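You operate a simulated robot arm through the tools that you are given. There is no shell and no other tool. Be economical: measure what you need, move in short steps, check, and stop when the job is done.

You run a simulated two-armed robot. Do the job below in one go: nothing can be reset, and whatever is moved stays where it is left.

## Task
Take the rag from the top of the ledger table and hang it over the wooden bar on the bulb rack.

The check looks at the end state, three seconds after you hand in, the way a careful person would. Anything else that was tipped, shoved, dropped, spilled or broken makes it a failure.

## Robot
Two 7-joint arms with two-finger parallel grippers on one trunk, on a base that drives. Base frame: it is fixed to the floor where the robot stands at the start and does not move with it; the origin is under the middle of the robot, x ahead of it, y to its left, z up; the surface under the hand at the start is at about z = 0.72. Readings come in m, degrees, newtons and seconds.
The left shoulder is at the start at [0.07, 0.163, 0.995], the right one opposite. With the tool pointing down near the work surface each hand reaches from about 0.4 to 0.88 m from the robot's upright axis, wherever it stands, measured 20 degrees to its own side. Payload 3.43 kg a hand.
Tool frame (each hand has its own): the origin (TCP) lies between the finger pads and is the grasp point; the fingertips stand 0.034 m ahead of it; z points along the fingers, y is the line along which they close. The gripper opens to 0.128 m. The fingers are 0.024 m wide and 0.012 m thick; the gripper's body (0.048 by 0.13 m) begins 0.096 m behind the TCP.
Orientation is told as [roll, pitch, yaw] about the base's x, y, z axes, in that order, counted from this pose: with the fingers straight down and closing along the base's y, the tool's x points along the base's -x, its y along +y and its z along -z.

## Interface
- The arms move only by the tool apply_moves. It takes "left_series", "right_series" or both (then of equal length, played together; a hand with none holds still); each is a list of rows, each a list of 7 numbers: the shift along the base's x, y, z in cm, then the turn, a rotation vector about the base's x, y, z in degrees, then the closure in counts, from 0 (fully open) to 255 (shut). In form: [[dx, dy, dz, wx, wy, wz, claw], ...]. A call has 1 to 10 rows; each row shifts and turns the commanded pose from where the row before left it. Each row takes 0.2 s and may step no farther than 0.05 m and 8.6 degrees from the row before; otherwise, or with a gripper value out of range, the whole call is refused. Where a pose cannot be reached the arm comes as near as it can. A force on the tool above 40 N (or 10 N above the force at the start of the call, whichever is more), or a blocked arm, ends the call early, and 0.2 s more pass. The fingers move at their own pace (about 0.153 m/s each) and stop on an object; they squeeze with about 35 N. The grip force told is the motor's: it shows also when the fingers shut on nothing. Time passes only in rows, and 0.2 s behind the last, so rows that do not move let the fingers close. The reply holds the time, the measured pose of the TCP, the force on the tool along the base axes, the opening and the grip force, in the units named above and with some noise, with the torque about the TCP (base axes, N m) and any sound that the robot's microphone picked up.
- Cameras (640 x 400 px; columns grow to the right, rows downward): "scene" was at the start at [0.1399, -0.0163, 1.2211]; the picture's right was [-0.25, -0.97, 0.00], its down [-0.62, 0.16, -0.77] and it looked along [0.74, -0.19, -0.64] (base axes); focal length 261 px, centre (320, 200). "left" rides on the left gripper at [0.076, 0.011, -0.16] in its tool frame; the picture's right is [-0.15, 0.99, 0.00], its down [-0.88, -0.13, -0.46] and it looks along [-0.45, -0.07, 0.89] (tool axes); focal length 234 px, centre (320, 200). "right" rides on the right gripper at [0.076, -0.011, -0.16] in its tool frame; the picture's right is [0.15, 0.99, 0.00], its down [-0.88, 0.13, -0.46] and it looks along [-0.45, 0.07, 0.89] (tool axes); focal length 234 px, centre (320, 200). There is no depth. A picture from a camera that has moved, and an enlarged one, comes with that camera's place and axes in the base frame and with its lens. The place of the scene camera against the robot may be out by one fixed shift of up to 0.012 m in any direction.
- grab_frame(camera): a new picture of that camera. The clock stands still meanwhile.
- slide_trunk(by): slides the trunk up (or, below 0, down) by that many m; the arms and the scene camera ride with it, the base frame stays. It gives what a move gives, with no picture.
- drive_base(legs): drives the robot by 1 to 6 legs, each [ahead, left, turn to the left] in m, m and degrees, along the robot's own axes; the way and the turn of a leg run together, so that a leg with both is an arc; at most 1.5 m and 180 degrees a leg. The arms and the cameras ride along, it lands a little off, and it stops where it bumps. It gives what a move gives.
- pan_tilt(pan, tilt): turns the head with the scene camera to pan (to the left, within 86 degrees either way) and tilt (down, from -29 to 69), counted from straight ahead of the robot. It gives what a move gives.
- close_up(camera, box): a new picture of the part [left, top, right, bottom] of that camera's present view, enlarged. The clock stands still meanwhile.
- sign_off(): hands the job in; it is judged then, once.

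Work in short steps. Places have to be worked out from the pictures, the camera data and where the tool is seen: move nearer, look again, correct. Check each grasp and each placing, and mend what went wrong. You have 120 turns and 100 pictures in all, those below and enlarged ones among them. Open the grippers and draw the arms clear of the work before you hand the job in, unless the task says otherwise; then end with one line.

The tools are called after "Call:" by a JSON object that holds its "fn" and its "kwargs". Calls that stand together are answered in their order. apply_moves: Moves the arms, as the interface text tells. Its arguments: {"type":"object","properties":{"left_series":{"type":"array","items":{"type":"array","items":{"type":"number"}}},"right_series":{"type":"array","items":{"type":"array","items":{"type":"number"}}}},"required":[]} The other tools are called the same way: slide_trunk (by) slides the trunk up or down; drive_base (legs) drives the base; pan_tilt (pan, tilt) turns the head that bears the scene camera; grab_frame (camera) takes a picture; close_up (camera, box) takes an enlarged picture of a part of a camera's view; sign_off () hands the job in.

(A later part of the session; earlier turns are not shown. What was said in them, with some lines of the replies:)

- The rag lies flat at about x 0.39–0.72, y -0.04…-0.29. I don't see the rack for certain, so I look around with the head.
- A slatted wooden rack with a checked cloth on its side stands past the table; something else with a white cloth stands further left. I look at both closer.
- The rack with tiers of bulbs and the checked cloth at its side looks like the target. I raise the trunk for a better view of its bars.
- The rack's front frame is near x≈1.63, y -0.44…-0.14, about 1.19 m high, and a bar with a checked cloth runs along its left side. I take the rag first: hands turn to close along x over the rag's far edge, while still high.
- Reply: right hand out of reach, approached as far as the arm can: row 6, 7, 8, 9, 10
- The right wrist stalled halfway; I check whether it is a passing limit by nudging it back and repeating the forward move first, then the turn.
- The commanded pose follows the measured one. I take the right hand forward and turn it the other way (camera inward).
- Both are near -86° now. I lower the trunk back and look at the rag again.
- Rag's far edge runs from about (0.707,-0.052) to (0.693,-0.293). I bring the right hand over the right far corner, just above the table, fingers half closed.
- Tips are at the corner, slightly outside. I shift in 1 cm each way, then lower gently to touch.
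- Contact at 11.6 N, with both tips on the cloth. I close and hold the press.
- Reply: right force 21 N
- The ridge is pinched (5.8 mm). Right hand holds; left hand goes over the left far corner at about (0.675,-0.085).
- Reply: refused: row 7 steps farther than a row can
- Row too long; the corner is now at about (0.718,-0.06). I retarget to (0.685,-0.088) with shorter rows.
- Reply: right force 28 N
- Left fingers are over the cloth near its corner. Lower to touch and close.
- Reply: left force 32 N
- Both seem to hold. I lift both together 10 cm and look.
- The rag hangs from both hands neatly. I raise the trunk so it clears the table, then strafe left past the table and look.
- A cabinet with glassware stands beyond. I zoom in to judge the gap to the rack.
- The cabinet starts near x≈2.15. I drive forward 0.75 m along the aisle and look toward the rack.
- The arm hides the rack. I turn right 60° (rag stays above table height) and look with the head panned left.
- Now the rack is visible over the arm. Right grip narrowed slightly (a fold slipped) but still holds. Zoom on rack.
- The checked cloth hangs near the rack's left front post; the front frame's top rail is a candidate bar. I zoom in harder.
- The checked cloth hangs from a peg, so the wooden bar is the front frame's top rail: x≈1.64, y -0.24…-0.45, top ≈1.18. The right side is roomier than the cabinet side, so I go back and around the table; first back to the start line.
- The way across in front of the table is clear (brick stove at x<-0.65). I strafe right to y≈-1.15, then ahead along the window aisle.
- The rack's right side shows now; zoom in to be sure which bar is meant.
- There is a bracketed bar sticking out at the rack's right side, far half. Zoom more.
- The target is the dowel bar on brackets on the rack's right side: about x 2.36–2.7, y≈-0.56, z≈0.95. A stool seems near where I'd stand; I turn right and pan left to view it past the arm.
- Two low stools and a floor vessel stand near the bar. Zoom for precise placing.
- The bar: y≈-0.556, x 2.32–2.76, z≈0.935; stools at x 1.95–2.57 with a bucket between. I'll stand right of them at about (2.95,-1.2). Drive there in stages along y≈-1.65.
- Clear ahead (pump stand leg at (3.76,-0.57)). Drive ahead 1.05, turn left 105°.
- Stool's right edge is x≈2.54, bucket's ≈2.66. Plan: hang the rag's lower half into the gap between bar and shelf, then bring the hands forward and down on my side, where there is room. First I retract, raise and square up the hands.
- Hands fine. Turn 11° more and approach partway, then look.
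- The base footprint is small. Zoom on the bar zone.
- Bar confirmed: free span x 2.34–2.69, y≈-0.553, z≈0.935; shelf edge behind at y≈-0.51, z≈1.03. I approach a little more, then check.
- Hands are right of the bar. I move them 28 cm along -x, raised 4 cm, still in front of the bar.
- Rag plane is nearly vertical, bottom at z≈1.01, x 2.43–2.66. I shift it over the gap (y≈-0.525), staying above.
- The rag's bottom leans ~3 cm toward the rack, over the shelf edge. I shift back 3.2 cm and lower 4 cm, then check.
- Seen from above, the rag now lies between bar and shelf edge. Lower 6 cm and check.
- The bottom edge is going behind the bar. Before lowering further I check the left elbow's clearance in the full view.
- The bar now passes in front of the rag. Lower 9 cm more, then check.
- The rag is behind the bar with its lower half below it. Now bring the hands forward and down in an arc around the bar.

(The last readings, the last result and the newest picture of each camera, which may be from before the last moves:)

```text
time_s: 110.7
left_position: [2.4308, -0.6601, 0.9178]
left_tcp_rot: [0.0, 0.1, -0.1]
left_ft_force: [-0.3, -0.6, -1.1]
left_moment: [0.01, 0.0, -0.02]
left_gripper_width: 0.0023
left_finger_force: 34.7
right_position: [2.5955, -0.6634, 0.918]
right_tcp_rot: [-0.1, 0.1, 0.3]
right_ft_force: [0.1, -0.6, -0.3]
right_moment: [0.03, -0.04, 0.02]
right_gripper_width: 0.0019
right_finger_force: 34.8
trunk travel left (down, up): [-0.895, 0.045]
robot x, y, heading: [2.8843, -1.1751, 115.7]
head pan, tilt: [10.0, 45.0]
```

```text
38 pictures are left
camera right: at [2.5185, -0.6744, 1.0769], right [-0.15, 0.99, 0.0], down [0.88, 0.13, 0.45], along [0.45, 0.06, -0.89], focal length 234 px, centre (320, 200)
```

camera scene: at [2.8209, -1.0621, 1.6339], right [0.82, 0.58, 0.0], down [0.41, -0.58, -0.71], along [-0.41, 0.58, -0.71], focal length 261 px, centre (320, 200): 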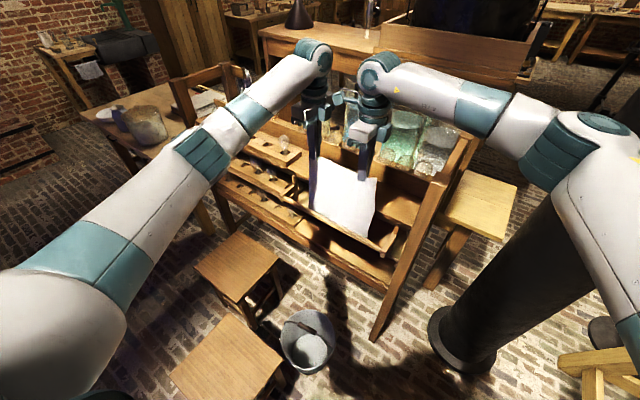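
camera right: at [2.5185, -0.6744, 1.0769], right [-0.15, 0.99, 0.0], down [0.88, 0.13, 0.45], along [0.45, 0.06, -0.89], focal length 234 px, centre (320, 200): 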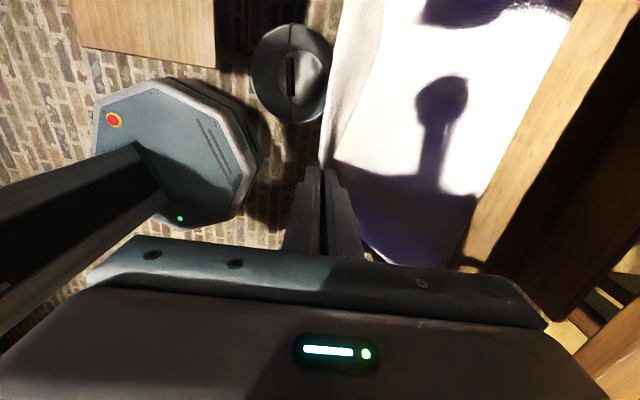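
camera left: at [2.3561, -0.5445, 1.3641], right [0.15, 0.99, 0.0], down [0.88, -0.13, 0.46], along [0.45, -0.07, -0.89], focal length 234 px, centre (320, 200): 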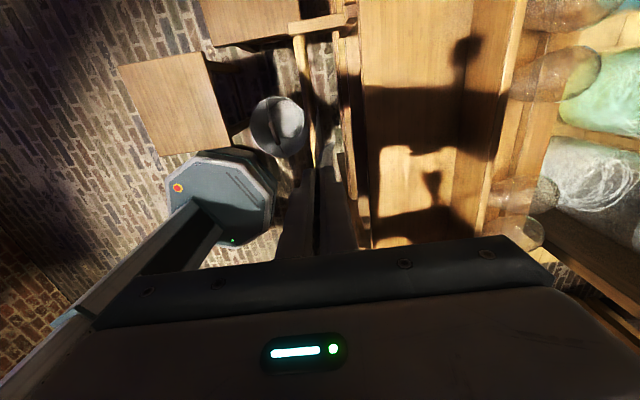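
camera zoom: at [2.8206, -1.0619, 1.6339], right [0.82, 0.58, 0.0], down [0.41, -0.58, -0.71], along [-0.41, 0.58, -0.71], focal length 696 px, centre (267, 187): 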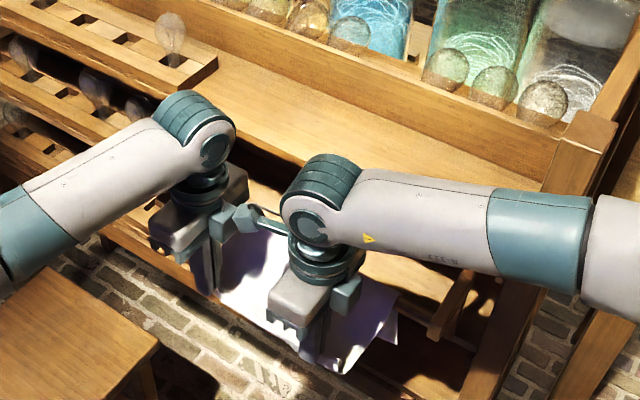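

The rag now lies over the bar. I lower 3 cm more for slack, open the fingers slightly, and look.

Call:
{"fn": "apply_moves", "kwargs": {"left_series": [[0, 0, -1.5, 0, 0, 0, 255], [0, 0, -1.5, 0, 0, 0, 255], [0, 0, 0, 0, 0, 0, 255], [0, 0, 0, 0, 0, 0, 195], [0, 0, 0, 0, 0, 0, 195], [0, 0, 0, 0, 0, 0, 195]], "right_series": [[0, 0, -1.5, 0, 0, 0, 255], [0, 0, -1.5, 0, 0, 0, 255], [0, 0, 0, 0, 0, 0, 255], [0, 0, 0, 0, 0, 0, 195], [0, 0, 0, 0, 0, 0, 195], [0, 0, 0, 0, 0, 0, 195]]}}

Call:
{"fn": "grab_frame", "kwargs": {"camera": "right"}}

Call:
{"fn": "grab_frame", "kwargs": {"camera": "left"}}

```text
time_s: 112.0
left_position: [2.4308, -0.6592, 0.8888]
left_tcp_rot: [0.1, 0.0, 0.0]
left_ft_force: [-0.4, 0.1, 0.0]
left_moment: [0.02, 0.03, -0.01]
left_gripper_width: 0.0301
left_finger_force: 0.1
right_position: [2.5951, -0.6638, 0.887]
right_tcp_rot: [-0.2, 0.2, 0.2]
right_ft_force: [1.3, -0.5, 0.6]
right_moment: [-0.04, 0.01, 0.0]
right_gripper_width: 0.0302
right_finger_force: 0.1
trunk travel left (down, up): [-0.895, 0.045]
robot x, y, heading: [2.8799, -1.1753, 115.7]
head pan, tilt: [10.0, 45.0]
```

```text
37 pictures are left
camera right: at [2.5184, -0.6743, 1.047], right [-0.15, 0.99, 0.0], down [0.88, 0.13, 0.45], along [0.45, 0.06, -0.89], focal length 234 px, centre (320, 200)
```

right: 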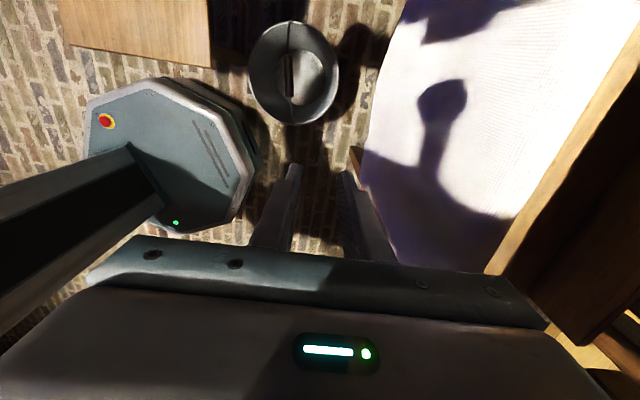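

```text
36 pictures are left
camera left: at [2.3542, -0.6486, 1.0492], right [0.15, 0.99, 0.0], down [0.88, -0.13, 0.46], along [0.45, -0.07, -0.89], focal length 234 px, centre (320, 200)
```

left: 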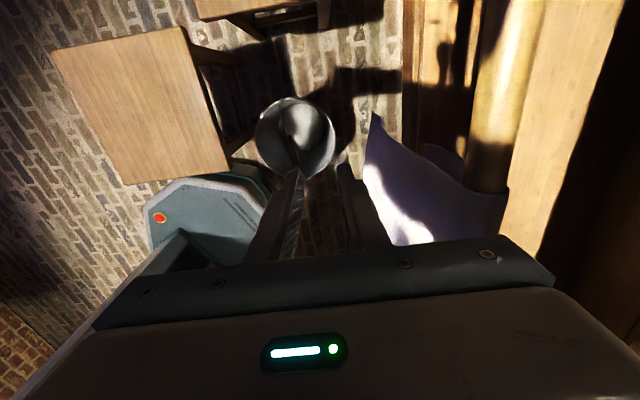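

Released; the rag hangs over the bar with the hind part visible too. Withdraw hands back and up.

Call:
{"fn": "apply_moves", "kwargs": {"left_series": [[0, -1, 1, 0, 0, 0, 195], [0, -3, 1, 0, 0, 0, 195], [0, -4, 1, 0, 0, 0, 195], [0, -3, 3, 0, 0, 0, 195], [0, -1, 4, 0, 0, 0, 195], [0, 0, 4, 0, 0, 0, 100], [0, 0, 4.5, 0, 0, 0, 0], [0, 0, 4.5, 0, 0, 0, 0], [0, 0, 4.5, 0, 0, 0, 0]], "right_series": [[0, -1, 1, 0, 0, 0, 195], [0, -3, 1, 0, 0, 0, 195], [1, -4, 1, 0, 0, 0, 195], [2, -3, 3, 0, 0, 0, 195], [2, -1, 4, 0, 0, 0, 195], [2, 0, 4, 0, 0, 0, 100], [2, 0, 4.5, 0, 0, 0, 0], [0, 0, 4.5, 0, 0, 0, 0], [0, 0, 4.5, 0, 0, 0, 0]]}}

Call:
{"fn": "grab_frame", "kwargs": {"camera": "scene"}}

Call:
{"fn": "close_up", "kwargs": {"camera": "scene", "box": [270, 130, 410, 280]}}

```text
time_s: 114.0
left_position: [2.4313, -0.7817, 1.1609]
left_tcp_rot: [0.0, 0.0, -0.1]
left_ft_force: [0.5, 0.8, -0.4]
left_moment: [-0.02, 0.05, -0.01]
left_gripper_width: 0.128
left_finger_force: 0.1
right_position: [2.6855, -0.7831, 1.1649]
right_tcp_rot: [-0.2, 0.2, 0.2]
right_ft_force: [-0.1, 0.5, 0.0]
right_moment: [0.01, 0.03, 0.03]
right_gripper_width: 0.1281
right_finger_force: 0.1
trunk travel left (down, up): [-0.895, 0.045]
robot x, y, heading: [2.8826, -1.1779, 115.3]
head pan, tilt: [10.0, 45.0]
```

```text
35 pictures are left
camera scene: at [2.8208, -1.0624, 1.6337], right [0.82, 0.58, 0.0], down [0.41, -0.58, -0.71], along [-0.41, 0.58, -0.71], focal length 261 px, centre (320, 200)
```

scene: 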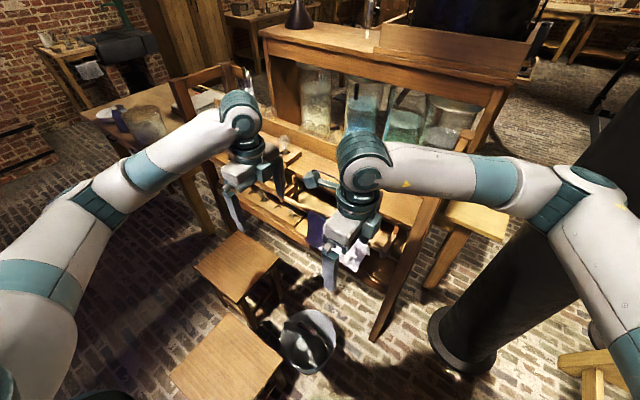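

```text
2.67 times, centred on (340, 205) of scene
camera zoom: at [2.8208, -1.0624, 1.6337], right [0.82, 0.58, 0.0], down [0.41, -0.58, -0.71], along [-0.41, 0.58, -0.71], focal length 696 px, centre (267, 187)
```

zoom: 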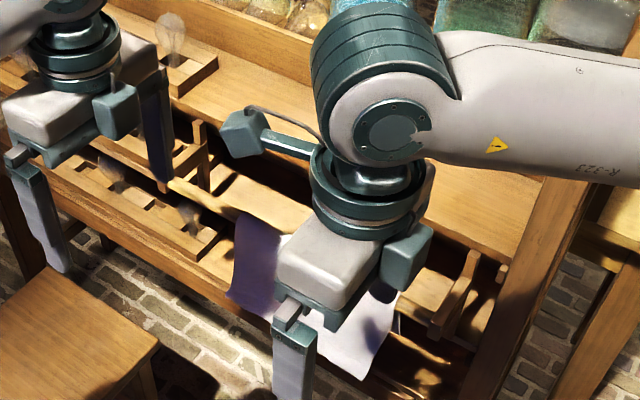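

The rag appears on the bar; I back the robot away 0.4 m to see clearly.

Call:
{"fn": "drive_base", "kwargs": {"legs": [[-0.4, 0, 0]]}}

Call:
{"fn": "pan_tilt", "kwargs": {"pan": 5, "tilt": 40}}

Call:
{"fn": "grab_frame", "kwargs": {"camera": "scene"}}

```text
time_s: 116.6
left_position: [2.6036, -1.1528, 1.1598]
left_tcp_rot: [0.0, 0.1, 0.5]
left_ft_force: [-0.2, 0.4, 0.1]
left_moment: [-0.01, 0.01, 0.0]
left_gripper_width: 0.1281
left_finger_force: 0.1
right_position: [2.8584, -1.1526, 1.1628]
right_tcp_rot: [-0.2, 0.0, 0.7]
right_ft_force: [0.2, 0.7, 0.7]
right_moment: [-0.04, -0.03, -0.03]
right_gripper_width: 0.1279
right_finger_force: 0.0
trunk travel left (down, up): [-0.895, 0.045]
robot x, y, heading: [3.0594, -1.548, 115.9]
head pan, tilt: [10.0, 45.0]
```

```text
time_s: 117.2
left_position: [2.6038, -1.1537, 1.159]
left_tcp_rot: [0.0, 0.0, 0.6]
left_ft_force: [-0.1, -0.5, -0.3]
left_moment: [0.0, 0.02, -0.01]
left_gripper_width: 0.1281
left_finger_force: 0.0
right_position: [2.8591, -1.1536, 1.163]
right_tcp_rot: [-0.2, 0.1, 0.7]
right_ft_force: [-1.1, 0.8, 0.1]
right_moment: [0.01, 0.0, 0.02]
right_gripper_width: 0.1279
right_finger_force: 0.1
trunk travel left (down, up): [-0.895, 0.045]
robot x, y, heading: [3.0558, -1.5476, 116.0]
head pan, tilt: [5.0, 40.0]
```

```text
33 pictures are left
camera scene: at [3.0002, -1.4237, 1.6411], right [0.86, 0.51, 0.0], down [0.33, -0.55, -0.77], along [-0.39, 0.66, -0.64], focal length 261 px, centre (320, 200)
```

scene: 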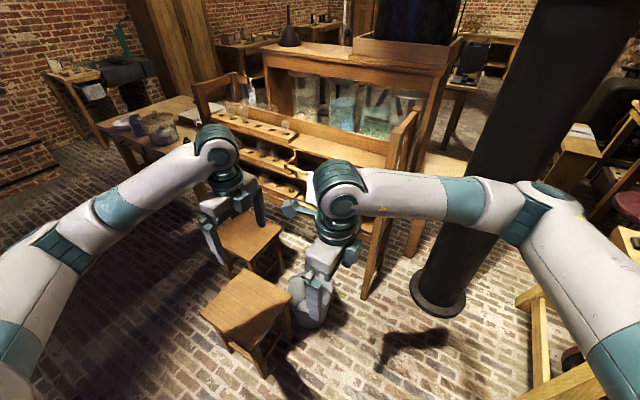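

Arms still hide it. I turn the robot right 40° and pan the head left.

Call:
{"fn": "drive_base", "kwargs": {"legs": [[0, 0, -40]]}}

Call:
{"fn": "pan_tilt", "kwargs": {"pan": 45, "tilt": 38}}

Call:
{"fn": "grab_frame", "kwargs": {"camera": "scene"}}

```text
time_s: 119.5
left_position: [2.9636, -0.953, 1.1603]
left_tcp_rot: [0.0, 0.0, -39.6]
left_ft_force: [0.3, 0.2, -0.1]
left_moment: [-0.01, 0.03, -0.01]
left_gripper_width: 0.1281
left_finger_force: 0.0
right_position: [3.1587, -1.1174, 1.1633]
right_tcp_rot: [-0.2, 0.2, -39.4]
right_ft_force: [0.1, 0.3, -0.6]
right_moment: [-0.01, -0.02, 0.01]
right_gripper_width: 0.1279
right_finger_force: 0.1
trunk travel left (down, up): [-0.895, 0.045]
robot x, y, heading: [3.0628, -1.5458, 76.1]
head pan, tilt: [5.0, 40.0]
```

```text
time_s: 120.6
left_position: [2.9651, -0.9523, 1.1605]
left_tcp_rot: [0.0, 0.0, -39.6]
left_ft_force: [-0.8, -0.1, 0.3]
left_moment: [0.0, 0.02, -0.02]
left_gripper_width: 0.1278
left_finger_force: 0.1
right_position: [3.1588, -1.1165, 1.1633]
right_tcp_rot: [-0.3, 0.2, -39.4]
right_ft_force: [0.2, -0.9, 0.7]
right_moment: [0.0, 0.0, -0.02]
right_gripper_width: 0.1279
right_finger_force: 0.2
trunk travel left (down, up): [-0.895, 0.045]
robot x, y, heading: [3.0598, -1.5485, 76.0]
head pan, tilt: [45.0, 38.0]
```

```text
32 pictures are left
camera scene: at [3.0338, -1.4187, 1.6441], right [0.86, 0.51, 0.0], down [0.31, -0.53, -0.79], along [-0.4, 0.68, -0.62], focal length 261 px, centre (320, 200)
```

scene: 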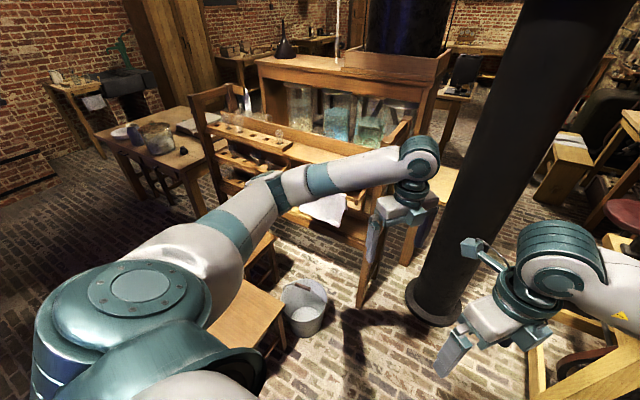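

Still hidden; turn another 40° right and pan fully.

Call:
{"fn": "drive_base", "kwargs": {"legs": [[0, 0, -45]]}}

Call:
{"fn": "pan_tilt", "kwargs": {"pan": 84, "tilt": 35}}

Call:
{"fn": "grab_frame", "kwargs": {"camera": "scene"}}

```text
time_s: 123.0
left_position: [3.4112, -1.0593, 1.1599]
left_tcp_rot: [-0.1, 0.0, -84.6]
left_ft_force: [0.1, 0.2, 0.3]
left_moment: [-0.01, 0.01, 0.0]
left_gripper_width: 0.1282
left_finger_force: 0.0
right_position: [3.4326, -1.3138, 1.1634]
right_tcp_rot: [-0.1, 0.2, -84.4]
right_ft_force: [0.4, 0.2, 0.1]
right_moment: [0.0, 0.02, -0.01]
right_gripper_width: 0.1279
right_finger_force: 0.1
trunk travel left (down, up): [-0.895, 0.045]
robot x, y, heading: [3.0557, -1.5487, 30.7]
head pan, tilt: [45.0, 38.0]
```

```text
time_s: 124.1
left_position: [3.4115, -1.0592, 1.1592]
left_tcp_rot: [0.1, 0.0, -84.5]
left_ft_force: [0.3, -0.2, -0.3]
left_moment: [-0.04, 0.0, -0.04]
left_gripper_width: 0.1281
left_finger_force: 0.0
right_position: [3.4336, -1.3148, 1.1631]
right_tcp_rot: [-0.2, 0.2, -84.3]
right_ft_force: [0.4, 0.6, 0.2]
right_moment: [-0.04, 0.01, 0.01]
right_gripper_width: 0.1279
right_finger_force: 0.1
trunk travel left (down, up): [-0.895, 0.045]
robot x, y, heading: [3.0641, -1.5477, 30.6]
head pan, tilt: [84.0, 35.0]
```

```text
31 pictures are left
camera scene: at [3.0721, -1.4358, 1.6487], right [0.91, 0.42, 0.0], down [0.24, -0.52, -0.82], along [-0.34, 0.74, -0.57], focal length 261 px, centre (320, 200)
```

scene: 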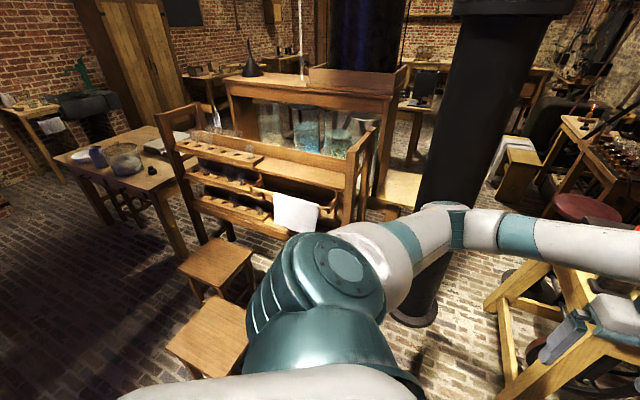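

Call:
{"fn": "close_up", "kwargs": {"camera": "scene", "box": [230, 160, 370, 260]}}

Call:
{"fn": "close_up", "kwargs": {"camera": "scene", "box": [160, 100, 400, 260]}}

```text
4.00 times, centred on (300, 210) of scene
camera zoom: at [3.0721, -1.4358, 1.6487], right [0.91, 0.42, 0.0], down [0.24, -0.52, -0.82], along [-0.34, 0.74, -0.57], focal length 1044 px, centre (400, 160)
```

zoom: 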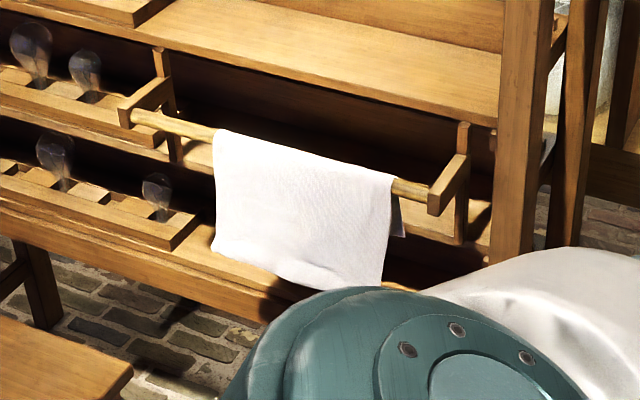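

```text
2.50 times, centred on (280, 180) of scene
camera zoom: at [3.0721, -1.4358, 1.6487], right [0.91, 0.42, 0.0], down [0.24, -0.52, -0.82], along [-0.34, 0.74, -0.57], focal length 653 px, centre (420, 250)
```

zoom: 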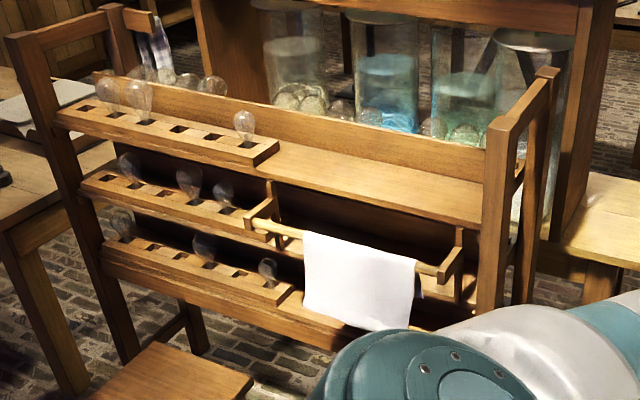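

The rag hangs squarely over the wooden bar, with part of it on each side. The bulbs, stools and bucket look undisturbed, and the hands are open and clear, so I hand in.

Call:
{"fn": "sign_off", "kwargs": {}}

```text
The job is handed in.
```

The rag is hanging over the wooden bar on the bulb rack, with part of it on each side; both grippers are open and clear, and I saw nothing else disturbed.
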